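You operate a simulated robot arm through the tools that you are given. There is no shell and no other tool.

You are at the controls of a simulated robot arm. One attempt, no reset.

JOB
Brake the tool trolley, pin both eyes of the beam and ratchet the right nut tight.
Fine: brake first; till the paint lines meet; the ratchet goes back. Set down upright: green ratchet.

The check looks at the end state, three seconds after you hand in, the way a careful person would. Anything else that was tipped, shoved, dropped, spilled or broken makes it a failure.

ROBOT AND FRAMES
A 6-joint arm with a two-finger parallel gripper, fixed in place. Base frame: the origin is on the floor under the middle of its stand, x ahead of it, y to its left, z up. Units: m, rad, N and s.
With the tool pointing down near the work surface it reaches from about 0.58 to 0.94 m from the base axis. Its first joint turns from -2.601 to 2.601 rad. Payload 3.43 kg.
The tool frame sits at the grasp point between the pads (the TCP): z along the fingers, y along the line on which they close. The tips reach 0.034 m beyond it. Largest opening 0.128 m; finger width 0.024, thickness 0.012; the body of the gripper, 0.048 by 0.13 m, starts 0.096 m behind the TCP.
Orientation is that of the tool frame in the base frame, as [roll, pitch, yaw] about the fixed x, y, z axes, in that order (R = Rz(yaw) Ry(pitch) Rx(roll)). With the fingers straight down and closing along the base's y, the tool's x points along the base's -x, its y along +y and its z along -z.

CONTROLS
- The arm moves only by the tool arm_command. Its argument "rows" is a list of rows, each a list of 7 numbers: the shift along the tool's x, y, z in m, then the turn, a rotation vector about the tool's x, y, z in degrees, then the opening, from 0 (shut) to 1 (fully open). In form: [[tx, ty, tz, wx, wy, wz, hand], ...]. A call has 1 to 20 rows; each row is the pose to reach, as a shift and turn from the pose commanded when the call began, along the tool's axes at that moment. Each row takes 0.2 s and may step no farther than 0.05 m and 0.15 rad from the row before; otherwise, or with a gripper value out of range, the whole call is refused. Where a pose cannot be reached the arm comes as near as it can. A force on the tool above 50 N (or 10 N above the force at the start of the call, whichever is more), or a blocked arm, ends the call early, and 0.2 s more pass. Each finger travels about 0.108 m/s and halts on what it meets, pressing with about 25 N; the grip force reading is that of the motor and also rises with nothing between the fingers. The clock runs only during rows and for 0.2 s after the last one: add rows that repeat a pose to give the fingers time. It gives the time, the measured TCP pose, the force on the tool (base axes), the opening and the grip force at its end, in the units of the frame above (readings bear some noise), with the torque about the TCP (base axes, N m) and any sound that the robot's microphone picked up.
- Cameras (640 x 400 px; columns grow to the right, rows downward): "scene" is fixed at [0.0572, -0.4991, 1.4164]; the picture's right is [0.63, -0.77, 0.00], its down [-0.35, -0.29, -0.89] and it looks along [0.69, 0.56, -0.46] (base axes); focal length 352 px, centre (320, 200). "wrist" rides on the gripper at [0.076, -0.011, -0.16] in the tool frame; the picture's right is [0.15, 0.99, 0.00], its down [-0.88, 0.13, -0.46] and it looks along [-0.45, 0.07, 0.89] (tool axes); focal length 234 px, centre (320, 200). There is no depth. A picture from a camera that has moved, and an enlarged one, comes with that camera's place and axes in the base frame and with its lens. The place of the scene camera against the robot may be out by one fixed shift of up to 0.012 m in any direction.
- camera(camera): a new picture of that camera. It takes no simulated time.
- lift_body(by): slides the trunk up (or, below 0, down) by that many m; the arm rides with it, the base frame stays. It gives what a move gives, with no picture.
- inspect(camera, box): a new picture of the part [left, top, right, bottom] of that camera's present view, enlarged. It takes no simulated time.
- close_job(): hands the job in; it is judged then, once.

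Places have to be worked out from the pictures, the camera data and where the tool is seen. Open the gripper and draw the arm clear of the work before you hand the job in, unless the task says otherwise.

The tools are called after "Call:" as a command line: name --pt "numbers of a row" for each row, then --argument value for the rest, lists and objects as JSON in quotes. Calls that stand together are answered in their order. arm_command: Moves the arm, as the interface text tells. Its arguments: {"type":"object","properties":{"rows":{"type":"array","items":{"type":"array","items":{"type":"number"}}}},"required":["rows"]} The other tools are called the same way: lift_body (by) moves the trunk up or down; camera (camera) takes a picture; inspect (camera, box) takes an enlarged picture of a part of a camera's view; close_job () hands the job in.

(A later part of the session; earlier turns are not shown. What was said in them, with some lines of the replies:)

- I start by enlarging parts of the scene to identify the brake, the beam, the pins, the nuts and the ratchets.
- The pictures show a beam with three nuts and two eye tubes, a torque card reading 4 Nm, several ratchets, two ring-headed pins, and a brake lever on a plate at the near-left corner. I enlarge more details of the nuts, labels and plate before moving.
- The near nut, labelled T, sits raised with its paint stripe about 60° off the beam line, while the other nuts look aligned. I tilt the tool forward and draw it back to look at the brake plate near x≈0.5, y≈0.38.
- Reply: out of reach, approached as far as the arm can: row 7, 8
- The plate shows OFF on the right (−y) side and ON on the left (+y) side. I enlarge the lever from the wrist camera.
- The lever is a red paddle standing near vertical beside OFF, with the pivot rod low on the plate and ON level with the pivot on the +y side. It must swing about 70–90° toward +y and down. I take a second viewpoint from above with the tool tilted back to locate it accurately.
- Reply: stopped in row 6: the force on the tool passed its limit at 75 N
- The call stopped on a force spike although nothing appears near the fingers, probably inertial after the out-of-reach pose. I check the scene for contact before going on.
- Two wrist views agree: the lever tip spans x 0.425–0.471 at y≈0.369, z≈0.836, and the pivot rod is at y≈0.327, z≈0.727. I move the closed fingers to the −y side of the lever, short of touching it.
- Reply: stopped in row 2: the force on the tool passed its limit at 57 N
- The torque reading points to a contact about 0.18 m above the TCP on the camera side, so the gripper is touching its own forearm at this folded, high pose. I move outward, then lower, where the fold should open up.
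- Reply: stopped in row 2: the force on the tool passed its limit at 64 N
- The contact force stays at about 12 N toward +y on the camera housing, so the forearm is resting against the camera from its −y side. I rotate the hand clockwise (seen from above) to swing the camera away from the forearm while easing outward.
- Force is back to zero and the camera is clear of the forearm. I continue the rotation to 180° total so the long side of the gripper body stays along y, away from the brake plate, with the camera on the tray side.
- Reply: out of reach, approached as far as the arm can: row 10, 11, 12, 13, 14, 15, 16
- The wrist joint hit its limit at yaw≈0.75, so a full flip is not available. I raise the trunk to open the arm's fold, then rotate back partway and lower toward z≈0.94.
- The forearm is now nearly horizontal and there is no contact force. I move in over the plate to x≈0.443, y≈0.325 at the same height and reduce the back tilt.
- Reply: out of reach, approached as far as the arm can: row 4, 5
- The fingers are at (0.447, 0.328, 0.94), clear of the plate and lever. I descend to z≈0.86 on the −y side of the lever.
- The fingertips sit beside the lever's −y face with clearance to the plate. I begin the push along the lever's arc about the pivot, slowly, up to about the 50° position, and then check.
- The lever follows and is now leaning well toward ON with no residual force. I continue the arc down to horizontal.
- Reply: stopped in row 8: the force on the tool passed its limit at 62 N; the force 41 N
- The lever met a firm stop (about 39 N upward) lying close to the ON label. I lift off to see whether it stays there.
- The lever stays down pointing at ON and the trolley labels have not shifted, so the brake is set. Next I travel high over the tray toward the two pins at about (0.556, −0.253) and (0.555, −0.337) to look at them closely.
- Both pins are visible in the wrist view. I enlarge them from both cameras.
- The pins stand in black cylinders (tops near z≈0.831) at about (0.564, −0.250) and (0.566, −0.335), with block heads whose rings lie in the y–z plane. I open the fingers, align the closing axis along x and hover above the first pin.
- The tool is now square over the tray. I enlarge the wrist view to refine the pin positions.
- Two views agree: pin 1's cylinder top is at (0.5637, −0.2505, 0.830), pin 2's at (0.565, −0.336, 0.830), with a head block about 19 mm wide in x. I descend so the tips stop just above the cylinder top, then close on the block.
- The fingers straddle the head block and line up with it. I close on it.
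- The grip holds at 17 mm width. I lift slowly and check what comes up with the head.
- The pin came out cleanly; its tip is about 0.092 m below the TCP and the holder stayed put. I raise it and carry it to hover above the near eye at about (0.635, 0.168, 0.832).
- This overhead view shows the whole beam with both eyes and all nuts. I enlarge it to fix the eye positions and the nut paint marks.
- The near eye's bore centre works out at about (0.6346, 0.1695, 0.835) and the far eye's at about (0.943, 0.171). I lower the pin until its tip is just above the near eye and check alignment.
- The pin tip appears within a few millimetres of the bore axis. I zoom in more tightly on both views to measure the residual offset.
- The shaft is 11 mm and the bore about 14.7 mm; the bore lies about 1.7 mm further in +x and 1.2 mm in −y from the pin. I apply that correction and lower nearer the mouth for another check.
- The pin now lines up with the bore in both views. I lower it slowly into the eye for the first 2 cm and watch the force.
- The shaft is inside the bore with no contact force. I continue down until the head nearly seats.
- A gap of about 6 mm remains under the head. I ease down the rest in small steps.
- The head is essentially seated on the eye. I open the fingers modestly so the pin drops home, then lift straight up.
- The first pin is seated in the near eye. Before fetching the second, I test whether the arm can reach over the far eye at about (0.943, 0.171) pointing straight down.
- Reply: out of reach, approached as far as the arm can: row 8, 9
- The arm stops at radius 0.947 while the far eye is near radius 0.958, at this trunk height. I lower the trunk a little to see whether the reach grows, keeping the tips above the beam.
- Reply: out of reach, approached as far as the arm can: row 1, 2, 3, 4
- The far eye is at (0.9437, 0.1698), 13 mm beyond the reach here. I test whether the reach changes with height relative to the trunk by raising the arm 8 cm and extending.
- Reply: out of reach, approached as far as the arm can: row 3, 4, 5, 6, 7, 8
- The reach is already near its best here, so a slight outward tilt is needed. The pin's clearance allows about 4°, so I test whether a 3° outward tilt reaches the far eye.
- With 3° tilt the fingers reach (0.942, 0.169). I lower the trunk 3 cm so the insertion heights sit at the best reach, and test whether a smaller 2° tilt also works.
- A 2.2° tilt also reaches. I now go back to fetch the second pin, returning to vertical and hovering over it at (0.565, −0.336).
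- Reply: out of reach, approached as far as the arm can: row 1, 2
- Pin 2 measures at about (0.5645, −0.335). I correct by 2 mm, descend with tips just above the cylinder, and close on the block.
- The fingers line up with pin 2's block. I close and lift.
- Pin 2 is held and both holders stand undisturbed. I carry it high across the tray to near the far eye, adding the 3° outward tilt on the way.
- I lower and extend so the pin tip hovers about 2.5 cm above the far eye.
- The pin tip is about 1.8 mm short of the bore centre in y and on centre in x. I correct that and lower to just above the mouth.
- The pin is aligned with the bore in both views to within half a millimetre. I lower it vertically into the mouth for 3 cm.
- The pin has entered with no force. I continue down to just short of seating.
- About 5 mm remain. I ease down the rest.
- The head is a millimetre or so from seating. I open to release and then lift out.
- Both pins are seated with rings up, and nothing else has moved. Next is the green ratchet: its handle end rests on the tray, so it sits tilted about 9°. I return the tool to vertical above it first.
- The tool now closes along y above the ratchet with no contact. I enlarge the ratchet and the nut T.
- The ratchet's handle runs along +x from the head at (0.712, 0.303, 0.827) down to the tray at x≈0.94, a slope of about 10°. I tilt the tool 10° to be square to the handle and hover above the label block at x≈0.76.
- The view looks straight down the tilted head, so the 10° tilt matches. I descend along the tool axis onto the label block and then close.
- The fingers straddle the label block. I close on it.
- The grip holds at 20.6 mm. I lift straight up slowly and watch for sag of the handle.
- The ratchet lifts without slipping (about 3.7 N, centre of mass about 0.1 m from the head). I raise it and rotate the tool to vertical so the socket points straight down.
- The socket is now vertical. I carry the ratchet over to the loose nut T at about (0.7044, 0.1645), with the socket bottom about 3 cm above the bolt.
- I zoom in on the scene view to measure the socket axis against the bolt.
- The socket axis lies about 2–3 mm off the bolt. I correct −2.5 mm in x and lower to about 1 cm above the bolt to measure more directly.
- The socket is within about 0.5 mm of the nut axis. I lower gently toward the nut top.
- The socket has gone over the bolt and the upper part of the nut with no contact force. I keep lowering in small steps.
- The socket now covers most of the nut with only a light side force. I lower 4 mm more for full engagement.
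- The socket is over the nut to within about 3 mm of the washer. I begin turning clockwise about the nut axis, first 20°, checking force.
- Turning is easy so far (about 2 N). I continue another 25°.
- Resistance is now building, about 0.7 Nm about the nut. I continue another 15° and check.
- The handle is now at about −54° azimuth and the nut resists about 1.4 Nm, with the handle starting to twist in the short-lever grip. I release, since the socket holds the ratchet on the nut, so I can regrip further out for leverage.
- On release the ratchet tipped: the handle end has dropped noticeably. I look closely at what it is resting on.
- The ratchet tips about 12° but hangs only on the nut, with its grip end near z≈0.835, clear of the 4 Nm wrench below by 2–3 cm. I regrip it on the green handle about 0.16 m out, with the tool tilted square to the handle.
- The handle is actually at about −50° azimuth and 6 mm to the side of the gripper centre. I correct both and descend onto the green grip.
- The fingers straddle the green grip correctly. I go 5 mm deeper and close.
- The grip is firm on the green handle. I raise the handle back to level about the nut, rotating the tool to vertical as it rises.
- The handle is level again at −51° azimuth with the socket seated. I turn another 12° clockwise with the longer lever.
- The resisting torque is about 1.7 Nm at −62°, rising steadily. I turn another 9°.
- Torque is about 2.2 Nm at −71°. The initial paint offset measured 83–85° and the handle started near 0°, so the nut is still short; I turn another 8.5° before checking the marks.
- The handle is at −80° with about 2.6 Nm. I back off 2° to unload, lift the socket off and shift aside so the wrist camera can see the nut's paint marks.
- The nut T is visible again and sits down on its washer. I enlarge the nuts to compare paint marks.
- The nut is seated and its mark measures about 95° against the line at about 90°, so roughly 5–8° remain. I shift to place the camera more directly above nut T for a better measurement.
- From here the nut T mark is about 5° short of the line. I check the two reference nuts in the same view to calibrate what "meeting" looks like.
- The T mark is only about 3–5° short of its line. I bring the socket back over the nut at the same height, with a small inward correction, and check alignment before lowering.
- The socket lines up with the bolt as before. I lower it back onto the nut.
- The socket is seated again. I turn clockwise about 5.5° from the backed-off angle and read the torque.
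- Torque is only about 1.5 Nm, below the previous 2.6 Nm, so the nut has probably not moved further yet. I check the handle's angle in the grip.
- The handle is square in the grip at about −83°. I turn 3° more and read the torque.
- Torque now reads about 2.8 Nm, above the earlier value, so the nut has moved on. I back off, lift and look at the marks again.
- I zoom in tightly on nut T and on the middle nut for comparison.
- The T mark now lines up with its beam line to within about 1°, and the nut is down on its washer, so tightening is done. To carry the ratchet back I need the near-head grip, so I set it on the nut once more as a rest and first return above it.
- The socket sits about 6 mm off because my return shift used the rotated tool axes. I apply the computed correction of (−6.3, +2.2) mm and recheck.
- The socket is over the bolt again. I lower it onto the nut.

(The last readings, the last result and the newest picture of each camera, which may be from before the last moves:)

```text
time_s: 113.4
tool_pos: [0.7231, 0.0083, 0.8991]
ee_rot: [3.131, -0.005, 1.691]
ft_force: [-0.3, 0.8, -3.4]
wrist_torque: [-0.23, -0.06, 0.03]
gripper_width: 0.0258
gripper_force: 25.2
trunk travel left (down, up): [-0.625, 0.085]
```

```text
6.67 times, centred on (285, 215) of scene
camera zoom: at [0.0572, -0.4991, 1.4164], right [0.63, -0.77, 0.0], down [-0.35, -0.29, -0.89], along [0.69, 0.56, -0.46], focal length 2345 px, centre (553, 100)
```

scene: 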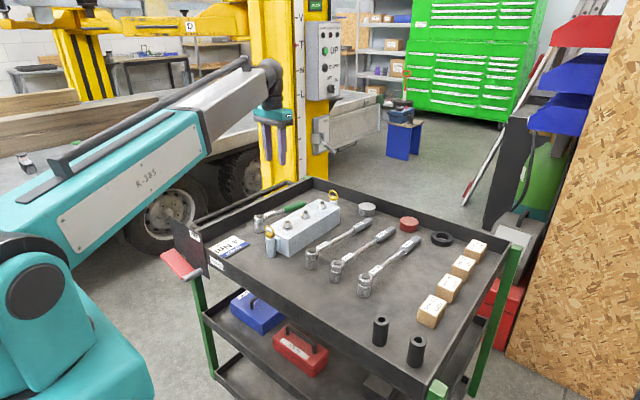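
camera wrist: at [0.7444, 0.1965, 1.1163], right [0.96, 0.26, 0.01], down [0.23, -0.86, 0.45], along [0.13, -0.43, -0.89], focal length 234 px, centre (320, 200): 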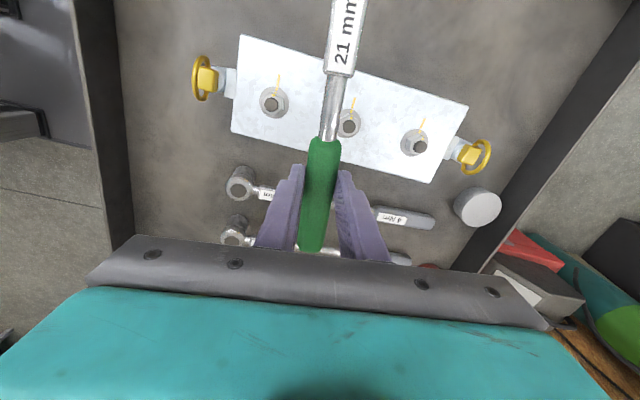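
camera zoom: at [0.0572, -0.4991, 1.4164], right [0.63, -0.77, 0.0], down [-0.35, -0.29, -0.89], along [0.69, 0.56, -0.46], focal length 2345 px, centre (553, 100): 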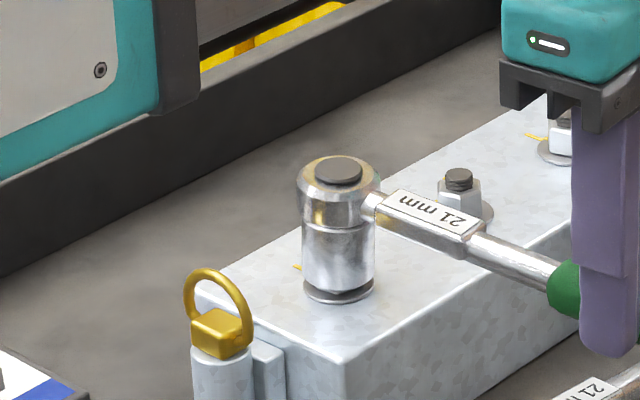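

The socket is seated. I now lower the handle gently by about 9° so it rests at its natural tilt before I let go.

Call:
arm_command --pt "-0.0005 0 0.0062 0 2 0 0" --pt "-0.0015 0 0.0124 0 4 0 0" --pt "-0.0027 0 0.0186 0 6 0 0" --pt "-0.0042 0 0.026 0 8.5 0 0" --pt "-0.0042 0 0.026 0 8.5 0 0"

Call:
inspect --camera "scene" --box '[255, 175, 355, 255]'

```text
time_s: 114.6
tool_pos: [0.7245, 0.0029, 0.8721]
ee_rot: [3.129, -0.154, 1.692]
ft_force: [0.5, -7.7, -2.6]
wrist_torque: [-0.36, -0.02, 0.03]
gripper_width: 0.026
gripper_force: 25.1
trunk travel left (down, up): [-0.625, 0.085]
```

```text
5.00 times, centred on (305, 215) of scene
camera zoom: at [0.0572, -0.4991, 1.4164], right [0.63, -0.77, 0.0], down [-0.35, -0.29, -0.89], along [0.69, 0.56, -0.46], focal length 1759 px, centre (395, 125)
```

zoom: 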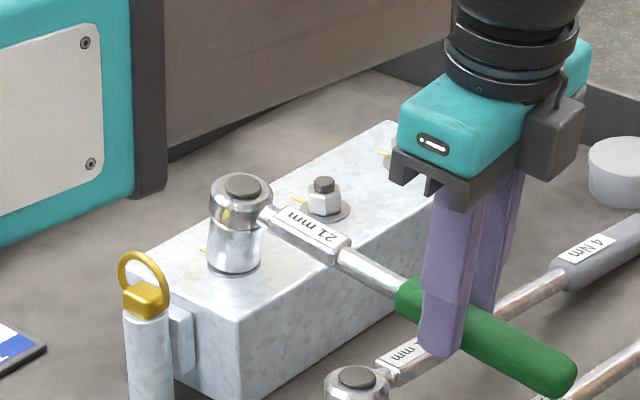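

The handle is at its rest tilt with a small residual push. I open the gripper and back straight off along the tool axis.

Call:
arm_command --pt "0 0 0 0 0 0 0.25" --pt "0 0 0 0 0 0 0.35" --pt "0 0 0 0 0 0 0.45" --pt "0 0 -0.02 0 0 0 0.45" --pt "0 0 -0.045 0 0 0 0.45" --pt "0 0 -0.07 0 0 0 0.45" --pt "0 0 -0.07 0 0 0 0.45"

Call:
inspect --camera "scene" --box '[255, 175, 355, 255]'

Call:
camera --camera "wrist"

```text
time_s: 116.2
tool_pos: [0.7241, -0.0079, 0.9422]
ee_rot: [3.13, -0.155, 1.695]
ft_force: [-0.3, 0.9, 0.8]
wrist_torque: [-0.01, 0.02, -0.03]
gripper_width: 0.0577
gripper_force: 0.1
trunk travel left (down, up): [-0.625, 0.085]
```

```text
5.00 times, centred on (305, 215) of scene
camera zoom: at [0.0572, -0.4991, 1.4164], right [0.63, -0.77, 0.0], down [-0.35, -0.29, -0.89], along [0.69, 0.56, -0.46], focal length 1759 px, centre (395, 125)
```

zoom: 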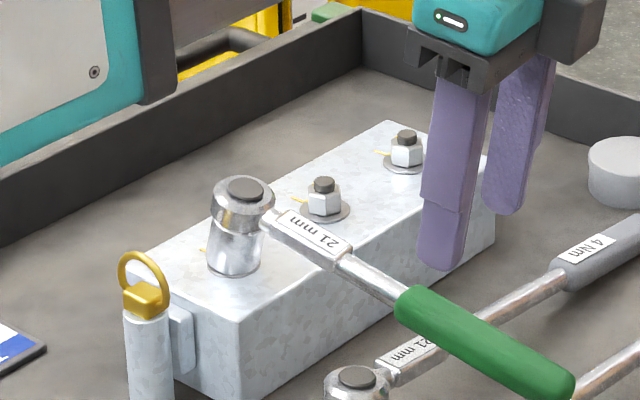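

```text
taken
camera wrist: at [0.7044, 0.0399, 1.1115], right [0.96, 0.26, 0.03], down [0.24, -0.92, 0.32], along [0.11, -0.3, -0.95], focal length 234 px, centre (320, 200)
```

wrist: 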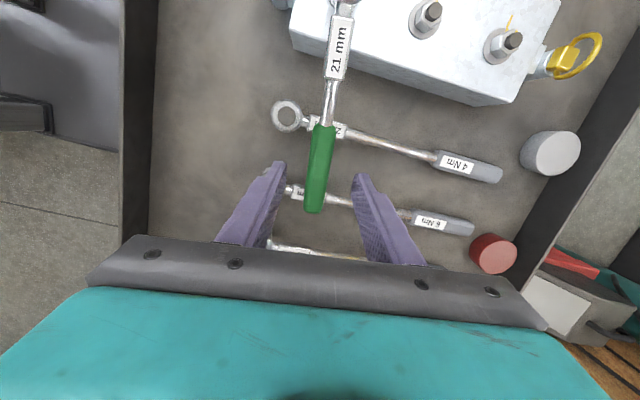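

The ratchet rests steadily on the nut again. I move the open gripper up the handle to hover over the label block near the head.

Call:
arm_command --pt "0.035 0.0003 0.004 0 0.9 0 0.4" --pt "0.07 0.0007 0.009 0 1.8 0 0.4" --pt "0.1052 0.0011 0.0153 0 2.7 0 0.4" --pt "0.1052 0.0011 0.0153 0 2.7 0 0.4"

Call:
inspect --camera "wrist" --box '[240, 40, 400, 240]'

Call:
inspect --camera "scene" --box '[255, 165, 355, 245]'

```text
time_s: 117.2
tool_pos: [0.7132, 0.0992, 0.9432]
ee_rot: [3.129, -0.2, 1.694]
ft_force: [0.3, -0.6, -0.6]
wrist_torque: [-0.01, -0.01, -0.04]
gripper_width: 0.051
gripper_force: 0.1
trunk travel left (down, up): [-0.625, 0.085]
```

```text
2.00 times, centred on (320, 140) of wrist
camera zoom: at [0.6936, 0.1382, 1.1142], right [0.96, 0.26, 0.04], down [0.24, -0.93, 0.27], along [0.11, -0.25, -0.96], focal length 468 px, centre (320, 320)
```

zoom: 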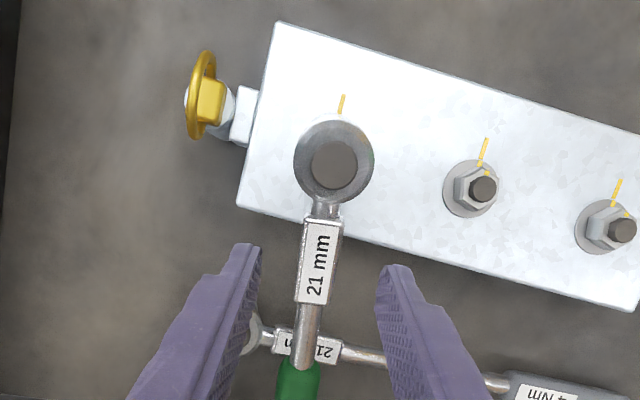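

```text
5.00 times, centred on (305, 205) of scene
camera zoom: at [0.0572, -0.4991, 1.4164], right [0.63, -0.77, 0.0], down [-0.35, -0.29, -0.89], along [0.69, 0.56, -0.46], focal length 1759 px, centre (395, 175)
```

zoom: 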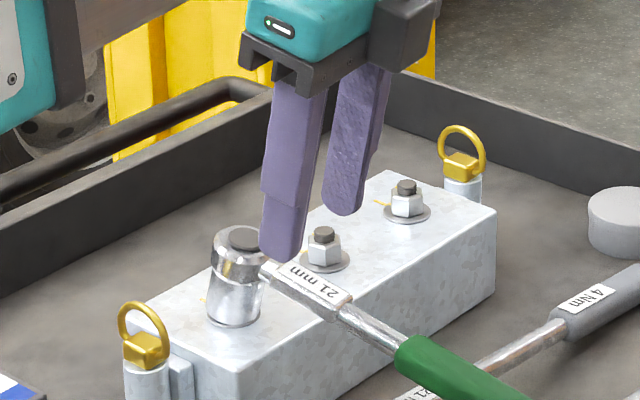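

The handle is rotated about 3° relative to the tool and the head is 7 mm nearer than in my first grasp. I correct both and descend halfway to verify.

Call:
arm_command --pt "-0.0035 0.001 0.01 0 0 -1.5 0.4" --pt "-0.0071 0.002 0.02 0 0 -3 0.4" --pt "-0.0071 0.002 0.03 0 0 -3 0.4" --pt "-0.0071 0.002 0.03 0 0 -3 0.4"

Call:
inspect --camera "wrist" --box '[240, 40, 400, 240]'

Call:
inspect --camera "scene" --box '[255, 165, 355, 245]'

```text
time_s: 118.2
tool_pos: [0.7159, 0.0981, 0.9126]
ee_rot: [3.118, -0.201, 1.747]
ft_force: [0.1, 0.0, 0.3]
wrist_torque: [-0.01, -0.02, 0.04]
gripper_width: 0.0513
gripper_force: 0.1
trunk travel left (down, up): [-0.625, 0.085]
```

```text
2.00 times, centred on (320, 140) of wrist
camera zoom: at [0.6927, 0.1361, 1.0837], right [0.95, 0.31, 0.05], down [0.29, -0.92, 0.27], along [0.13, -0.25, -0.96], focal length 468 px, centre (320, 320)
```

zoom: 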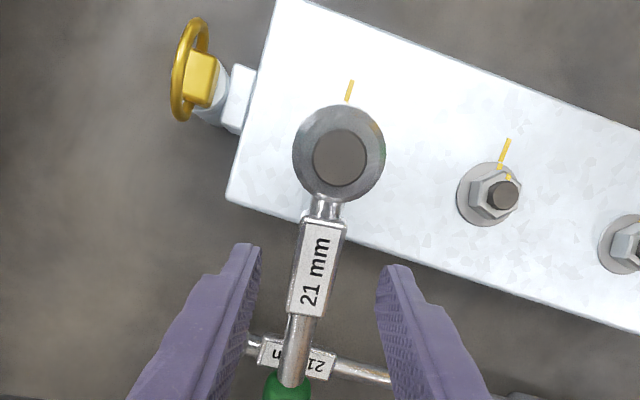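

```text
5.00 times, centred on (305, 205) of scene
camera zoom: at [0.0572, -0.4991, 1.4164], right [0.63, -0.77, 0.0], down [-0.35, -0.29, -0.89], along [0.69, 0.56, -0.46], focal length 1759 px, centre (395, 175)
```

zoom: 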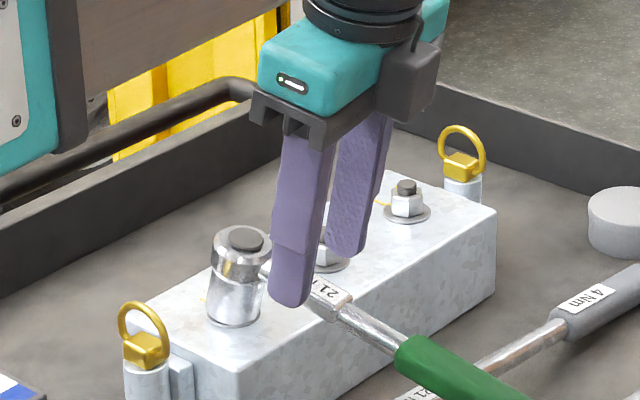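

The tool is now about 2.5° over-rotated. I correct that with a 2 mm shift and finish the descent.

Call:
arm_command --pt "0 -0.0011 0.008 0 0 1.3 0.4" --pt "0 -0.0022 0.016 0 0 2.5 0.4" --pt "0 -0.0022 0.024 0 0 2.5 0.4" --pt "0 -0.0022 0.03 0 0 2.5 0.4" --pt "0 -0.0022 0.03 0 0 2.5 0.4"

Call:
inspect --camera "wrist" --box '[240, 40, 400, 240]'

Call:
inspect --camera "scene" --box '[255, 165, 355, 245]'

```text
time_s: 119.4
tool_pos: [0.7131, 0.1028, 0.8838]
ee_rot: [3.125, -0.2, 1.701]
ft_force: [0.1, 0.4, 0.0]
wrist_torque: [0.03, -0.03, 0.0]
gripper_width: 0.0511
gripper_force: 0.0
trunk travel left (down, up): [-0.625, 0.085]
```

```text
2.00 times, centred on (320, 140) of wrist
camera zoom: at [0.6932, 0.1423, 1.0543], right [0.96, 0.27, 0.04], down [0.25, -0.93, 0.27], along [0.11, -0.25, -0.96], focal length 468 px, centre (320, 320)
```

zoom: 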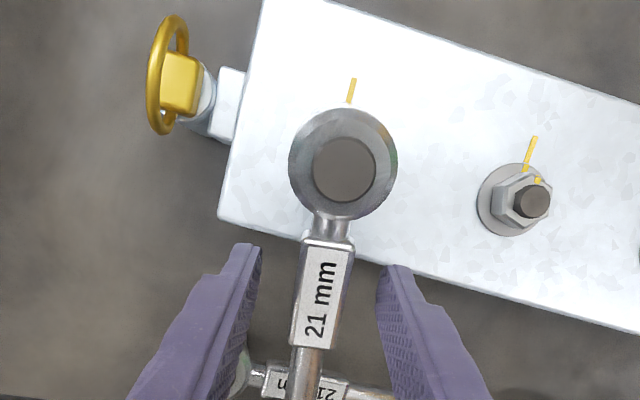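

```text
5.00 times, centred on (305, 205) of scene
camera zoom: at [0.0572, -0.4991, 1.4164], right [0.63, -0.77, 0.0], down [-0.35, -0.29, -0.89], along [0.69, 0.56, -0.46], focal length 1759 px, centre (395, 175)
```

zoom: 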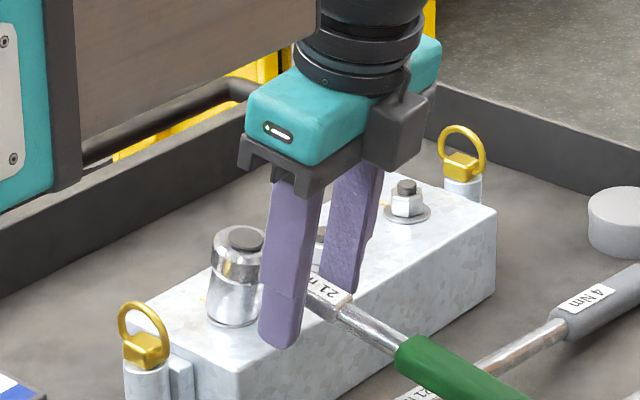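

This matches my first grasp almost exactly. I close on the label block.

Call:
arm_command --pt "0 0 0 0 0 0 0.25" --pt "0 0 0 0 0 0 0.12" --pt "0 0 0 0 0 0 0.0" --pt "0 0 0 0 0 0 0.0" --pt "0 0 0 0 0 0 0.0"

Call:
inspect --camera "wrist" --box '[240, 40, 400, 240]'

```text
time_s: 120.6
tool_pos: [0.7131, 0.1034, 0.883]
ee_rot: [3.127, -0.2, 1.701]
ft_force: [-0.5, 0.0, 1.0]
wrist_torque: [0.11, 0.11, -0.1]
gripper_width: 0.0205
gripper_force: 24.8
trunk travel left (down, up): [-0.625, 0.085]
```

```text
2.00 times, centred on (320, 140) of wrist
camera zoom: at [0.6933, 0.1423, 1.0543], right [0.96, 0.27, 0.04], down [0.25, -0.93, 0.27], along [0.11, -0.25, -0.96], focal length 468 px, centre (320, 320)
```

zoom: 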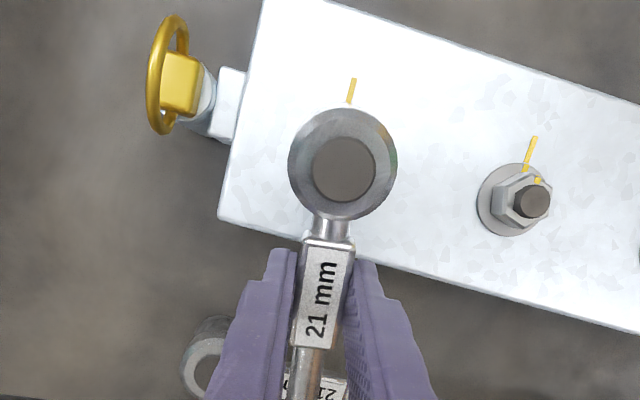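

Gripped as before. I level the ratchet about the nut and then lift it straight off.

Call:
arm_command --pt "0.0029 0 -0.003 0 -2.9 0 0" --pt "0.0058 0 -0.006 0 -5.8 0 0" --pt "0.0087 0 -0.009 0 -8.7 0 0" --pt "0.0116 0 -0.0119 0 -11.5 0 0" --pt "0.0116 0 -0.0119 0 -11.5 0 0"

Call:
inspect --camera "scene" --box '[255, 175, 335, 245]'

```text
time_s: 121.8
tool_pos: [0.7113, 0.1121, 0.8961]
ee_rot: [3.131, 0.001, 1.7]
ft_force: [0.1, -0.4, -3.9]
wrist_torque: [0.17, 0.03, 0.0]
gripper_width: 0.0206
gripper_force: 25.4
trunk travel left (down, up): [-0.625, 0.085]
```

```text
5.71 times, centred on (295, 210) of scene
camera zoom: at [0.0572, -0.4991, 1.4164], right [0.63, -0.77, 0.0], down [-0.35, -0.29, -0.89], along [0.69, 0.56, -0.46], focal length 2010 px, centre (463, 143)
```

zoom: 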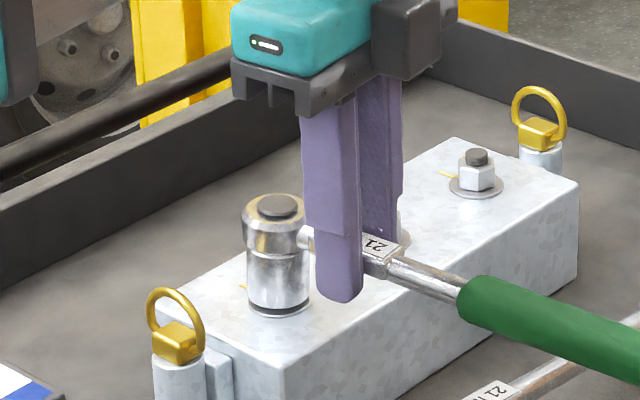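

The ratchet is level and carrying only its weight. I lift it straight up off the nut.

Call:
arm_command --pt "0 0 -0.008 0 0 0 0" --pt "0 0 -0.016 0 0 0 0" --pt "0 0 -0.028 0 0 0 0" --pt "0 0 -0.044 0 0 0 0" --pt "0 0 -0.06 0 0 0 0" --pt "0 0 -0.065 0 0 0 0"

Call:
inspect --camera "scene" --box '[245, 155, 365, 245]'

Call:
inspect --camera "wrist" --box '[220, 20, 420, 220]'

```text
time_s: 123.2
tool_pos: [0.7107, 0.1119, 0.9615]
ee_rot: [3.129, 0.002, 1.699]
ft_force: [-0.5, 0.7, -3.2]
wrist_torque: [0.13, 0.03, 0.02]
gripper_width: 0.0207
gripper_force: 24.9
trunk travel left (down, up): [-0.625, 0.085]
```

```text
4.44 times, centred on (305, 200) of scene
camera zoom: at [0.0572, -0.4991, 1.4164], right [0.63, -0.77, 0.0], down [-0.35, -0.29, -0.89], along [0.69, 0.56, -0.46], focal length 1563 px, centre (387, 200)
```

zoom: 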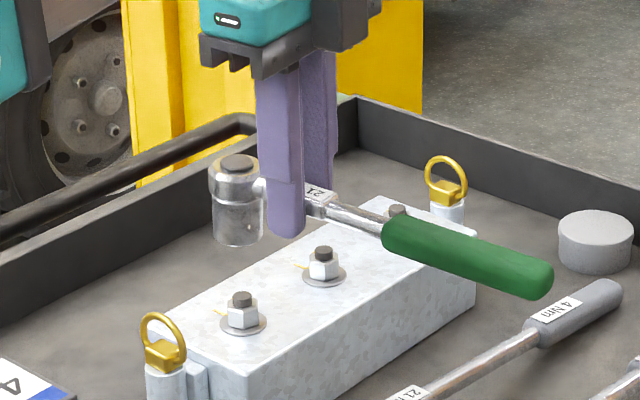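

```text
2.00 times, centred on (320, 120) of wrist
camera zoom: at [0.6869, 0.1844, 1.1212], right [0.96, 0.27, 0.01], down [0.24, -0.86, 0.46], along [0.14, -0.44, -0.89], focal length 468 px, centre (320, 360)
```

zoom: 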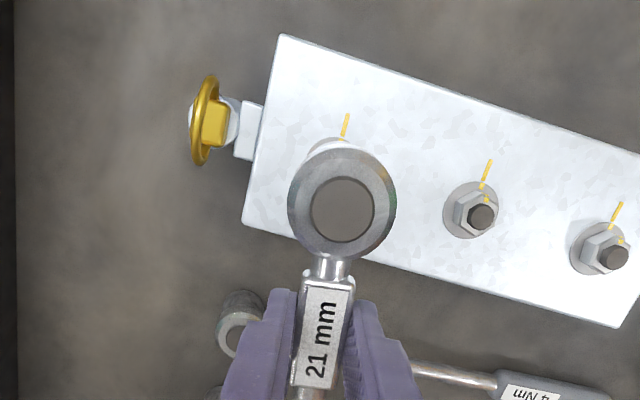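

The nut is clear and all marks are undisturbed. I carry the ratchet back, turning it 83° counterclockwise to its original heading, over its old place.

Call:
arm_command --pt "0.0153 0.0065 -0.0006 0 0 -6.93 0" --pt "0.0307 0.0129 -0.0012 0 0 -13.86 0" --pt "0.046 0.0194 -0.0018 0 0 -20.79 0" --pt "0.0613 0.0259 -0.0024 0 0 -27.72 0" --pt "0.0767 0.0323 -0.003 0 0 -34.65 0" --pt "0.092 0.0388 -0.0036 0 0 -41.58 0" --pt "0.1073 0.0453 -0.0042 0 0 -48.51 0" --pt "0.1227 0.0517 -0.0048 0 0 -55.44 0" --pt "0.138 0.0582 -0.0054 0 0 -62.37 0" --pt "0.1533 0.0647 -0.006 0 0 -69.3 0" --pt "0.1687 0.0711 -0.0066 0 0 -76.23 0" --pt "0.184 0.0776 -0.007 0 0 -82.9 0" --pt "0.184 0.0776 -0.007 0 0 -82.9 0"

Call:
camera --camera "wrist"

Call:
inspect --camera "scene" --box '[225, 125, 345, 240]'

```text
time_s: 126.0
tool_pos: [0.7636, 0.3047, 0.9696]
ee_rot: [3.14, 0.011, -3.135]
ft_force: [-0.1, 0.6, -3.7]
wrist_torque: [-0.04, 0.21, -0.01]
gripper_width: 0.0209
gripper_force: 24.7
trunk travel left (down, up): [-0.625, 0.085]
```

```text
taken
camera wrist: at [0.6853, 0.2917, 1.1286], right [-0.15, 0.99, 0.0], down [0.87, 0.14, 0.47], along [0.46, 0.07, -0.88], focal length 234 px, centre (320, 200)
```

wrist: 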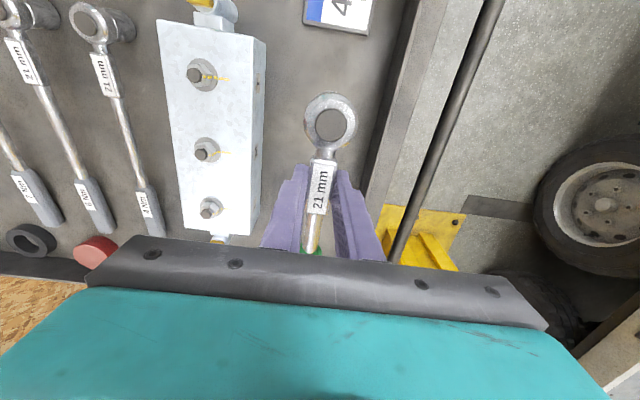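

```text
3.48 times, centred on (285, 182) of scene
camera zoom: at [0.0572, -0.4991, 1.4164], right [0.63, -0.77, 0.0], down [-0.35, -0.29, -0.89], along [0.69, 0.56, -0.46], focal length 1223 px, centre (442, 261)
```

zoom: 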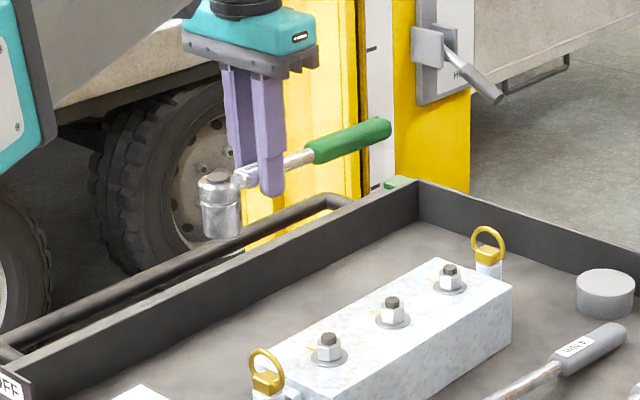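

The ratchet is over its old place with the original heading. This view also shows all three nuts, so I check nut T's paint line once more.

Call:
inspect --camera "wrist" --box '[180, 50, 240, 100]'

Call:
inspect --camera "wrist" --box '[180, 125, 240, 175]'

Call:
inspect --camera "wrist" --box '[240, 40, 400, 240]'

```text
8.00 times, centred on (210, 75) of wrist
camera zoom: at [0.6853, 0.2917, 1.1286], right [-0.15, 0.99, 0.0], down [0.87, 0.14, 0.47], along [0.46, 0.07, -0.88], focal length 1873 px, centre (1200, 1200)
```

zoom: 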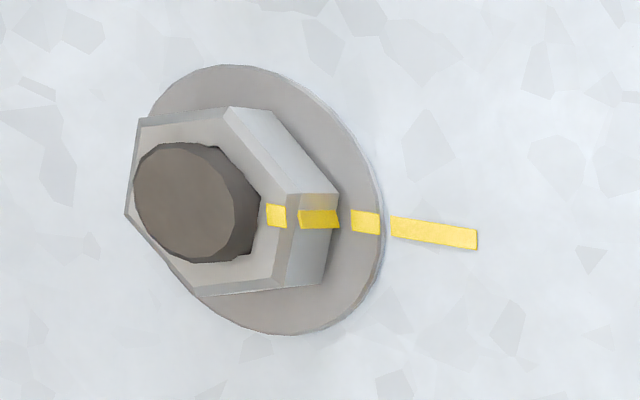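

```text
8.00 times, centred on (210, 150) of wrist
camera zoom: at [0.6853, 0.2917, 1.1286], right [-0.15, 0.99, 0.0], down [0.87, 0.14, 0.47], along [0.46, 0.07, -0.88], focal length 1873 px, centre (1200, 600)
```

zoom: 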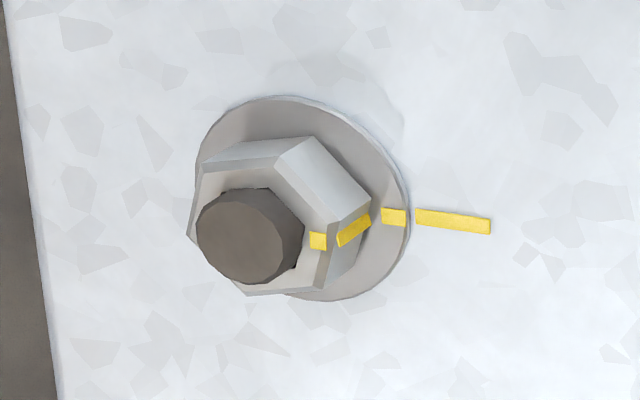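

```text
2.00 times, centred on (320, 140) of wrist
camera zoom: at [0.6853, 0.2917, 1.1286], right [-0.15, 0.99, 0.0], down [0.87, 0.14, 0.47], along [0.46, 0.07, -0.88], focal length 468 px, centre (320, 320)
```

zoom: 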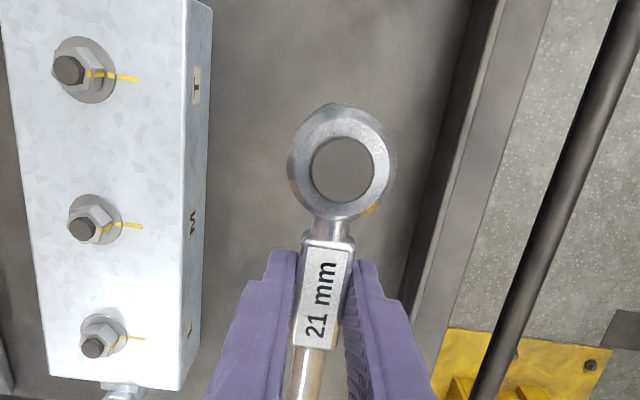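

The four paint segments on nut T now form one continuous line. I tilt the ratchet back to its original 10° rest angle and lower partway over its old place.

Call:
arm_command --pt "0.0002 0.0001 0.012 0 2 0 0" --pt "0.0004 0.0002 0.024 0 4 0 0" --pt "0.0007 0.0003 0.036 0 6 0 0" --pt "0.001 0.0004 0.048 0 8 0 0" --pt "0.0013 0.0005 0.06 0 10.3 0 0" --pt "0.0014 0.0005 0.07 0 10.3 0 0" --pt "0.0014 0.0005 0.07 0 10.3 0 0"

Call:
inspect --camera "scene" --box '[235, 145, 345, 240]'

Call:
inspect --camera "wrist" --box '[240, 40, 400, 240]'

```text
time_s: 127.6
tool_pos: [0.7641, 0.305, 0.8994]
ee_rot: [3.141, -0.167, -3.137]
ft_force: [-0.5, 0.5, -3.6]
wrist_torque: [0.0, 0.14, 0.0]
gripper_width: 0.0206
gripper_force: 25.2
trunk travel left (down, up): [-0.625, 0.085]
```

```text
4.21 times, centred on (290, 192) of scene
camera zoom: at [0.0572, -0.4991, 1.4164], right [0.63, -0.77, 0.0], down [-0.35, -0.29, -0.89], along [0.69, 0.56, -0.46], focal length 1481 px, centre (446, 232)
```

zoom: 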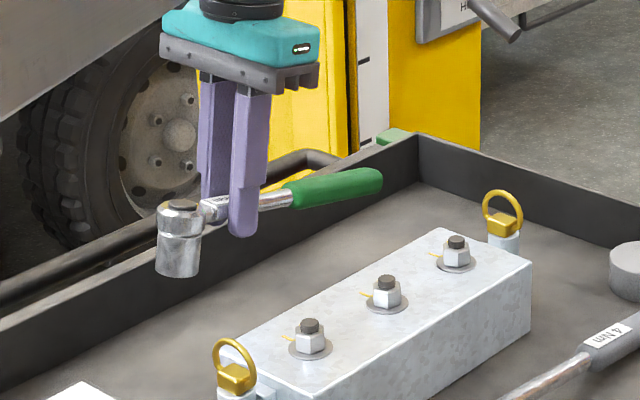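

```text
2.00 times, centred on (320, 140) of wrist
camera zoom: at [0.7145, 0.2921, 1.0693], right [-0.15, 0.99, 0.03], down [0.94, 0.13, 0.3], along [0.3, 0.07, -0.95], focal length 468 px, centre (320, 320)
```

zoom: 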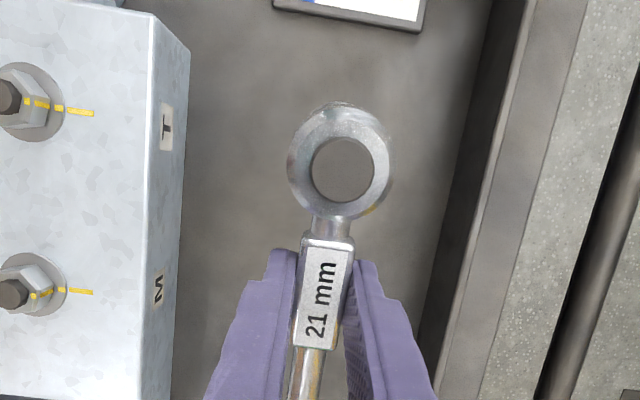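

The ratchet sits about 2° steeper in the grip than the tool, so I ease the tool tilt by 2° and lower to about 1.5 cm above rest.

Call:
arm_command --pt "-0.0022 -0.0001 0.015 0 -0.7 0 0" --pt "-0.0044 -0.0002 0.03 0 -1.4 0 0" --pt "-0.0066 -0.0003 0.045 0 -2 0 0" --pt "-0.0088 -0.0003 0.0594 0 -2 0 0" --pt "-0.0088 -0.0003 0.0594 0 -2 0 0"

Call:
inspect --camera "scene" --box '[235, 155, 335, 240]'

Call:
inspect --camera "wrist" --box '[240, 40, 400, 240]'

```text
time_s: 128.8
tool_pos: [0.7623, 0.3053, 0.838]
ee_rot: [3.14, -0.133, -3.136]
ft_force: [0.7, 0.1, -4.1]
wrist_torque: [-0.01, 0.15, 0.02]
gripper_width: 0.0211
gripper_force: 25.2
trunk travel left (down, up): [-0.625, 0.085]
```

```text
4.71 times, centred on (285, 198) of scene
camera zoom: at [0.0572, -0.4991, 1.4164], right [0.63, -0.77, 0.0], down [-0.35, -0.29, -0.89], along [0.69, 0.56, -0.46], focal length 1655 px, centre (485, 212)
```

zoom: 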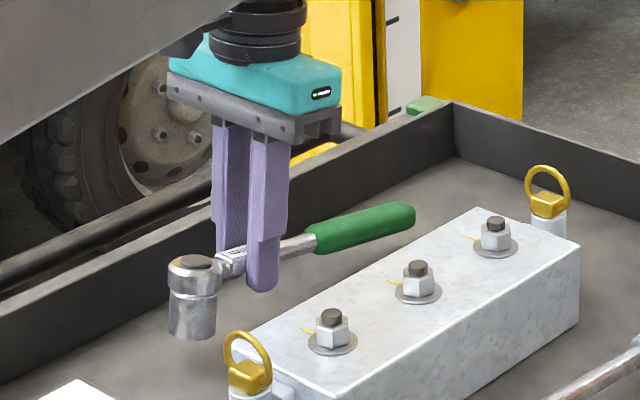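

```text
2.00 times, centred on (320, 140) of wrist
camera zoom: at [0.7075, 0.2917, 1.0074], right [-0.15, 0.99, 0.02], down [0.93, 0.13, 0.34], along [0.33, 0.07, -0.94], focal length 468 px, centre (320, 320)
```

zoom: 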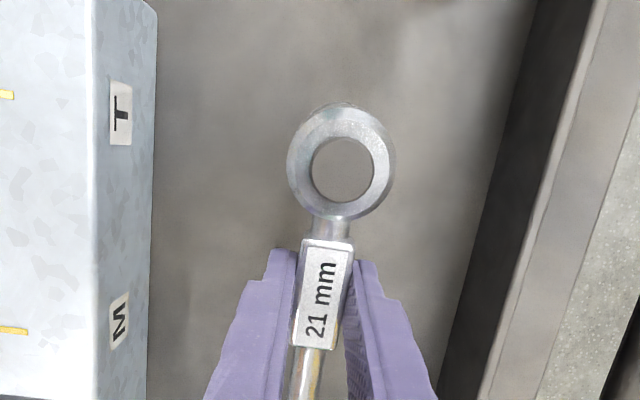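

Compared with the original picture, the socket has about 2 cm and the handle end about 1.7 cm to go. I lower 12 mm and then continue in fine steps.

Call:
arm_command --pt "-0.0005 0 0.004 0 0 0 0" --pt "-0.0011 0 0.008 0 0 0 0" --pt "-0.0016 0 0.012 0 0 0 0" --pt "-0.0016 0 0.012 0 0 0 0"

Call:
inspect --camera "scene" --box '[235, 155, 335, 240]'

```text
time_s: 129.8
tool_pos: [0.7619, 0.3042, 0.8277]
ee_rot: [3.14, -0.131, -3.137]
ft_force: [-0.1, 0.5, -3.8]
wrist_torque: [-0.02, 0.17, -0.02]
gripper_width: 0.0207
gripper_force: 24.6
trunk travel left (down, up): [-0.625, 0.085]
```

```text
4.71 times, centred on (285, 198) of scene
camera zoom: at [0.0572, -0.4991, 1.4164], right [0.63, -0.77, 0.0], down [-0.35, -0.29, -0.89], along [0.69, 0.56, -0.46], focal length 1655 px, centre (485, 212)
```

zoom: 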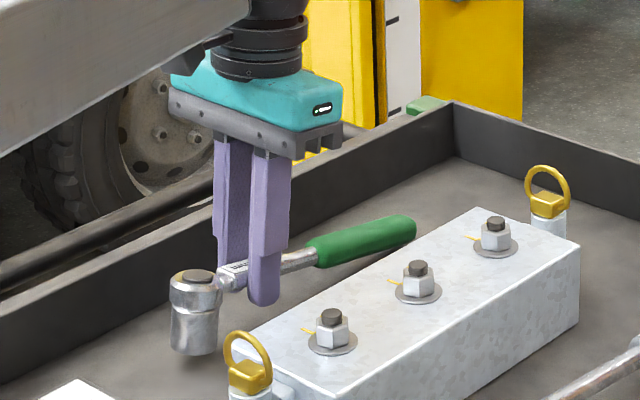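

Still hanging free. I lower another 5 mm in small steps and watch the vertical force.

Call:
arm_command --pt "-0.0002 0 0.0017 0 0 0 0" --pt "-0.0004 0 0.0034 0 0 0 0" --pt "-0.0006 0 0.005 0 0 0 0" --pt "-0.0006 0 0.005 0 0 0 0"

Call:
inspect --camera "scene" --box '[245, 195, 309, 235]'

```text
time_s: 130.8
tool_pos: [0.7611, 0.3052, 0.823]
ee_rot: [3.14, -0.131, -3.137]
ft_force: [0.2, 0.1, 2.0]
wrist_torque: [-0.02, -0.78, -0.06]
gripper_width: 0.0209
gripper_force: 25.0
trunk travel left (down, up): [-0.625, 0.085]
```

```text
10.00 times, centred on (277, 215) of scene
camera zoom: at [0.0572, -0.4991, 1.4164], right [0.63, -0.77, 0.0], down [-0.35, -0.29, -0.89], along [0.69, 0.56, -0.46], focal length 3517 px, centre (750, 50)
```

zoom: 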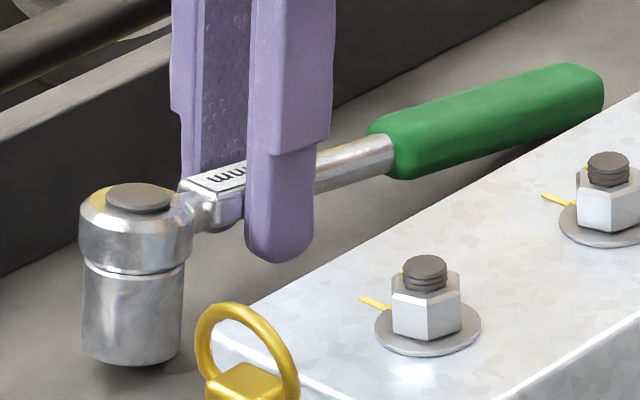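

The handle end has touched down while the socket is still 3–4 mm up. I lower slightly with 1.2° less tilt so the socket lands too.

Call:
arm_command --pt "-0.0002 0 0.001 0 -0.5 0 0" --pt "-0.0004 0 0.002 0 -0.9 0 0" --pt "-0.0005 0 0.0027 0 -1.2 0 0" --pt "-0.0005 0 0.0027 0 -1.2 0 0"

Call:
inspect --camera "scene" --box '[245, 195, 309, 235]'

```text
time_s: 131.8
tool_pos: [0.7627, 0.3044, 0.8189]
ee_rot: [3.14, -0.111, -3.135]
ft_force: [-1.3, -0.6, -0.7]
wrist_torque: [-0.04, -0.31, -0.03]
gripper_width: 0.0208
gripper_force: 25.0
trunk travel left (down, up): [-0.625, 0.085]
```

```text
10.00 times, centred on (277, 215) of scene
camera zoom: at [0.0572, -0.4991, 1.4164], right [0.63, -0.77, 0.0], down [-0.35, -0.29, -0.89], along [0.69, 0.56, -0.46], focal length 3517 px, centre (750, 50)
```

zoom: 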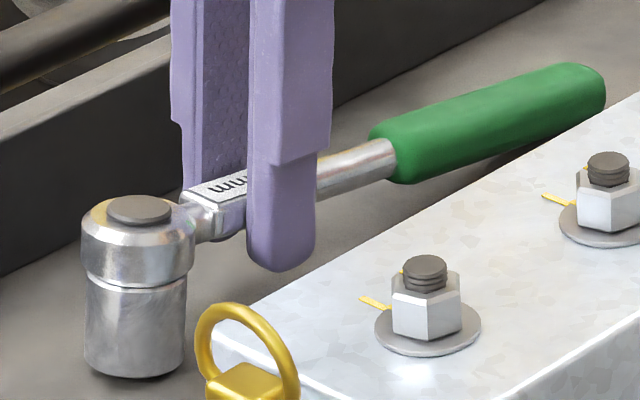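

Head and handle end are both down at the original heights. I open the gripper gently and back off along the tool axis.

Call:
arm_command --pt "0 0 0 0 0 0 0.2" --pt "0 0 0 0 0 0 0.27" --pt "0 0 0 0 0 0 0.35" --pt "0 0 0 0 0 0 0.4" --pt "0 0 0 0 0 0 0.4"

Call:
inspect --camera "scene" --box '[245, 195, 309, 235]'

Call:
inspect --camera "wrist" --box '[240, 40, 400, 240]'

```text
time_s: 133.0
tool_pos: [0.7607, 0.3057, 0.8194]
ee_rot: [3.141, -0.109, -3.136]
ft_force: [0.1, -0.1, -0.7]
wrist_torque: [-0.01, 0.02, 0.01]
gripper_width: 0.051
gripper_force: 0.2
trunk travel left (down, up): [-0.625, 0.085]
```

```text
10.00 times, centred on (277, 215) of scene
camera zoom: at [0.0572, -0.4991, 1.4164], right [0.63, -0.77, 0.0], down [-0.35, -0.29, -0.89], along [0.69, 0.56, -0.46], focal length 3517 px, centre (750, 50)
```

zoom: 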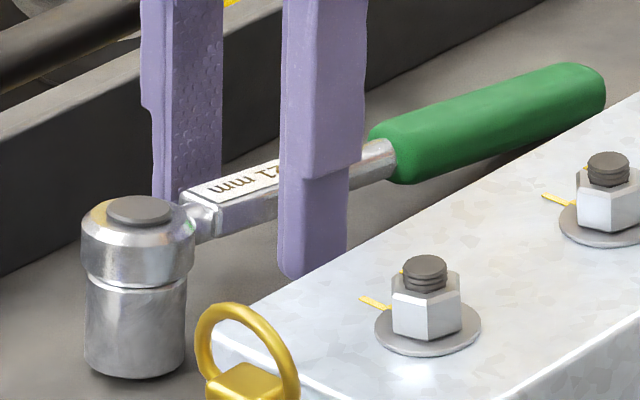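

```text
2.00 times, centred on (320, 140) of wrist
camera zoom: at [0.7038, 0.292, 0.9866], right [-0.15, 0.99, 0.02], down [0.92, 0.13, 0.36], along [0.35, 0.07, -0.93], focal length 468 px, centre (320, 320)
```

zoom: 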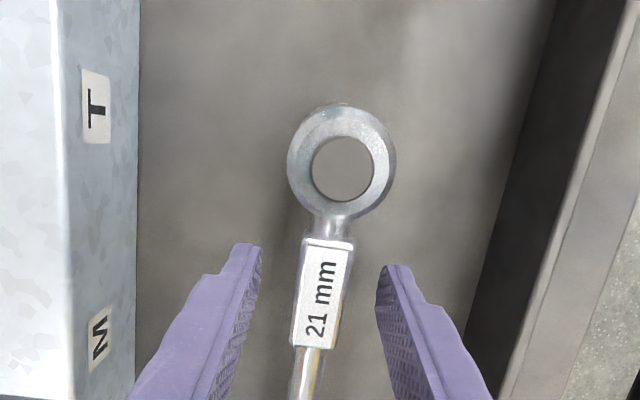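

The ratchet stayed put on release. I withdraw upward and look at the whole tray.

Call:
arm_command --pt "0 0 -0.02 0 0 0 0.4" --pt "0 0 -0.05 0 0 0 0.4" --pt "0 0 -0.085 0 0 0 0.4" --pt "0 0 -0.125 0 0 0 0.4" --pt "0 0 -0.165 0 -2 0 0.4" --pt "0 0 -0.205 0 -4 0 0.4" --pt "0 0 -0.24 0 -6 0 0.4" --pt "0 0 -0.24 0 -6 0 0.4"

Call:
camera --camera "wrist"

Call:
camera --camera "scene"

```text
time_s: 134.8
tool_pos: [0.7897, 0.3068, 1.0582]
ee_rot: [3.138, -0.005, -3.138]
ft_force: [-0.3, 0.0, -0.3]
wrist_torque: [-0.02, -0.02, 0.02]
gripper_width: 0.0512
gripper_force: 0.1
trunk travel left (down, up): [-0.625, 0.085]
```

```text
taken
camera wrist: at [0.7142, 0.2922, 1.2184], right [-0.15, 0.99, 0.0], down [0.88, 0.13, 0.45], along [0.45, 0.07, -0.89], focal length 234 px, centre (320, 200)
```

wrist: 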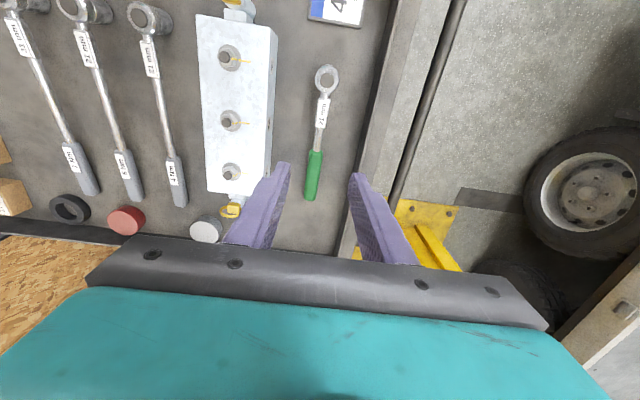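

```text
taken
```

scene: 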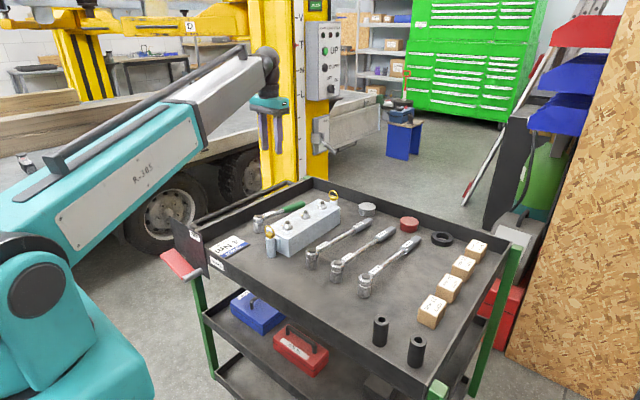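

Everything stands in order. I zoom in for a final check of the ratchet, nuts, pins and brake lever.

Call:
inspect --camera "scene" --box '[230, 170, 390, 270]'

Call:
inspect --camera "scene" --box '[150, 200, 310, 300]'

Call:
inspect --camera "wrist" --box '[180, 0, 380, 220]'

Call:
inspect --camera "wrist" --box '[205, 35, 265, 85]'

Call:
inspect --camera "scene" --box '[350, 280, 510, 380]'

```text
4.00 times, centred on (310, 220) of scene
camera zoom: at [0.0572, -0.4991, 1.4164], right [0.63, -0.77, 0.0], down [-0.35, -0.29, -0.89], along [0.69, 0.56, -0.46], focal length 1407 px, centre (360, 120)
```

zoom: 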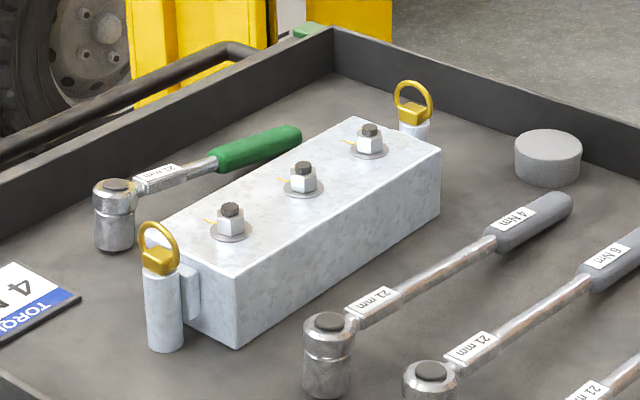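

```text
4.00 times, centred on (230, 250) of scene
camera zoom: at [0.0572, -0.4991, 1.4164], right [0.63, -0.77, 0.0], down [-0.35, -0.29, -0.89], along [0.69, 0.56, -0.46], focal length 1407 px, centre (680, 0)
```

zoom: 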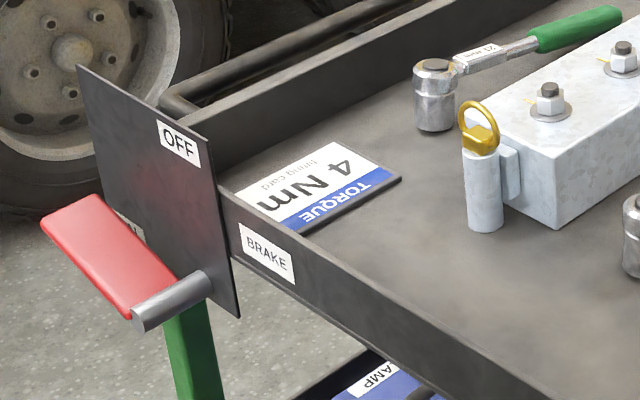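

```text
1.82 times, centred on (280, 110) of wrist
camera zoom: at [0.7142, 0.2922, 1.2184], right [-0.15, 0.99, 0.0], down [0.88, 0.13, 0.45], along [0.45, 0.07, -0.89], focal length 426 px, centre (393, 364)
```

zoom: 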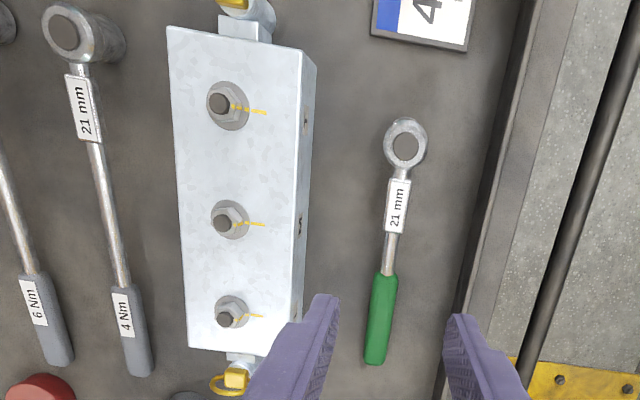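

```text
8.00 times, centred on (235, 60) of wrist
camera zoom: at [0.7142, 0.2922, 1.2184], right [-0.15, 0.99, 0.0], down [0.88, 0.13, 0.45], along [0.45, 0.07, -0.89], focal length 1873 px, centre (1000, 1320)
```

zoom: 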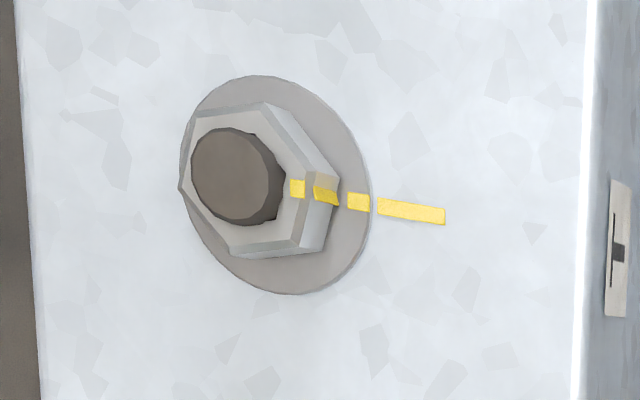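

```text
4.00 times, centred on (430, 330) of scene
camera zoom: at [0.0572, -0.4991, 1.4164], right [0.63, -0.77, 0.0], down [-0.35, -0.29, -0.89], along [0.69, 0.56, -0.46], focal length 1407 px, centre (-120, -320)
```

zoom: 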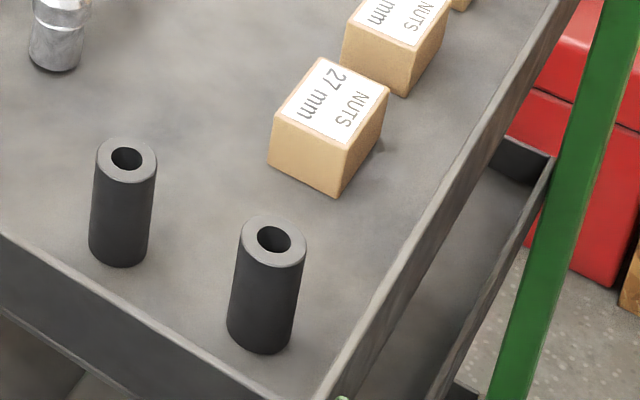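

Both pins are seated, nut T's line is continuous, the ratchet stands back in its place within about 2 mm, the lever points at ON, and nothing else has shifted. I open the gripper and draw the arm clear.

Call:
arm_command --pt "0.0 0.0 -0.03 0 0 0 0.6" --pt "0.02 0.03 -0.04 0 0 0 0.8" --pt "0.045 0.06 -0.045 0 0 0 1.0" --pt "0.07 0.095 -0.045 0 0 0 1.0" --pt "0.09 0.125 -0.045 0 0 0 1.0" --pt "0.09 0.125 -0.045 0 0 0 1.0" --pt "0.09 0.125 -0.045 0 0 0 1.0"

Call:
camera --camera "scene"

Call:
inspect --camera "wrist" --box '[0, 0, 320, 200]'

```text
time_s: 136.4
tool_pos: [0.6984, 0.4287, 1.105]
ee_rot: [3.139, -0.007, -3.137]
ft_force: [0.1, 0.7, 0.7]
wrist_torque: [-0.03, 0.0, -0.02]
gripper_width: 0.1281
gripper_force: 0.1
trunk travel left (down, up): [-0.625, 0.085]
```

```text
taken
```

scene: 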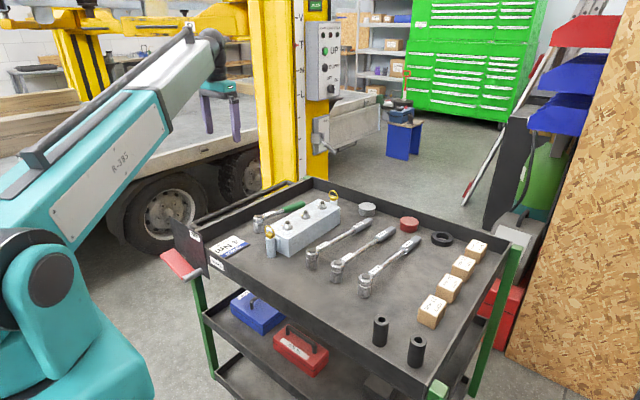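

```text
2.00 times, centred on (160, 100) of wrist
camera zoom: at [0.6229, 0.4164, 1.2643], right [-0.15, 0.99, 0.0], down [0.88, 0.13, 0.45], along [0.45, 0.07, -0.89], focal length 468 px, centre (640, 400)
```

zoom: 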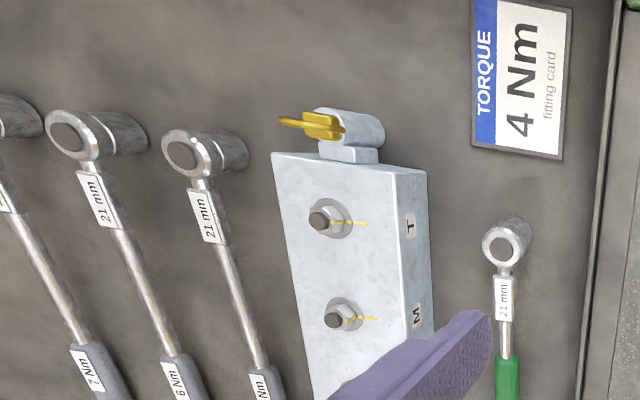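

The arm is back near its starting place with the gripper open, and the marker on the mast also points at T, the nut I tightened. I hand the job in.

Call:
close_job

```text
The job is handed in.
```

The job is handed in; I don't have the check's verdict yet. This is the state I left:

- **Brake:** the lever is down against its stop, pointing at ON. I set it before touching anything on the tray.
- **Pins:** both eyes of the beam have their pins seated, heads down on the eyes. The two empty black holders still stand where they were.
- **Nut:** I tightened nut T with the green ratchet until its paint segments formed one continuous line. I took T as the right nut because it was the loose one, raised off its washer with its paint about 80° off its line. The marker on the mast also points at T.
- **Torque:** the last turn took about 2.8 Nm by the wrist readings. I stopped when the lines met and did not tighten on to the 4 Nm shown on the fitting card.
- **Ratchet:** it is back upright in its original place, within about 2 mm by the pictures.

While swinging back, the gripper stopped on force a few times at the start from touching its own forearm. It touched nothing in the scene then. In the final pictures I saw nothing else tipped or shifted. The gripper is open and the arm is clear of the work.
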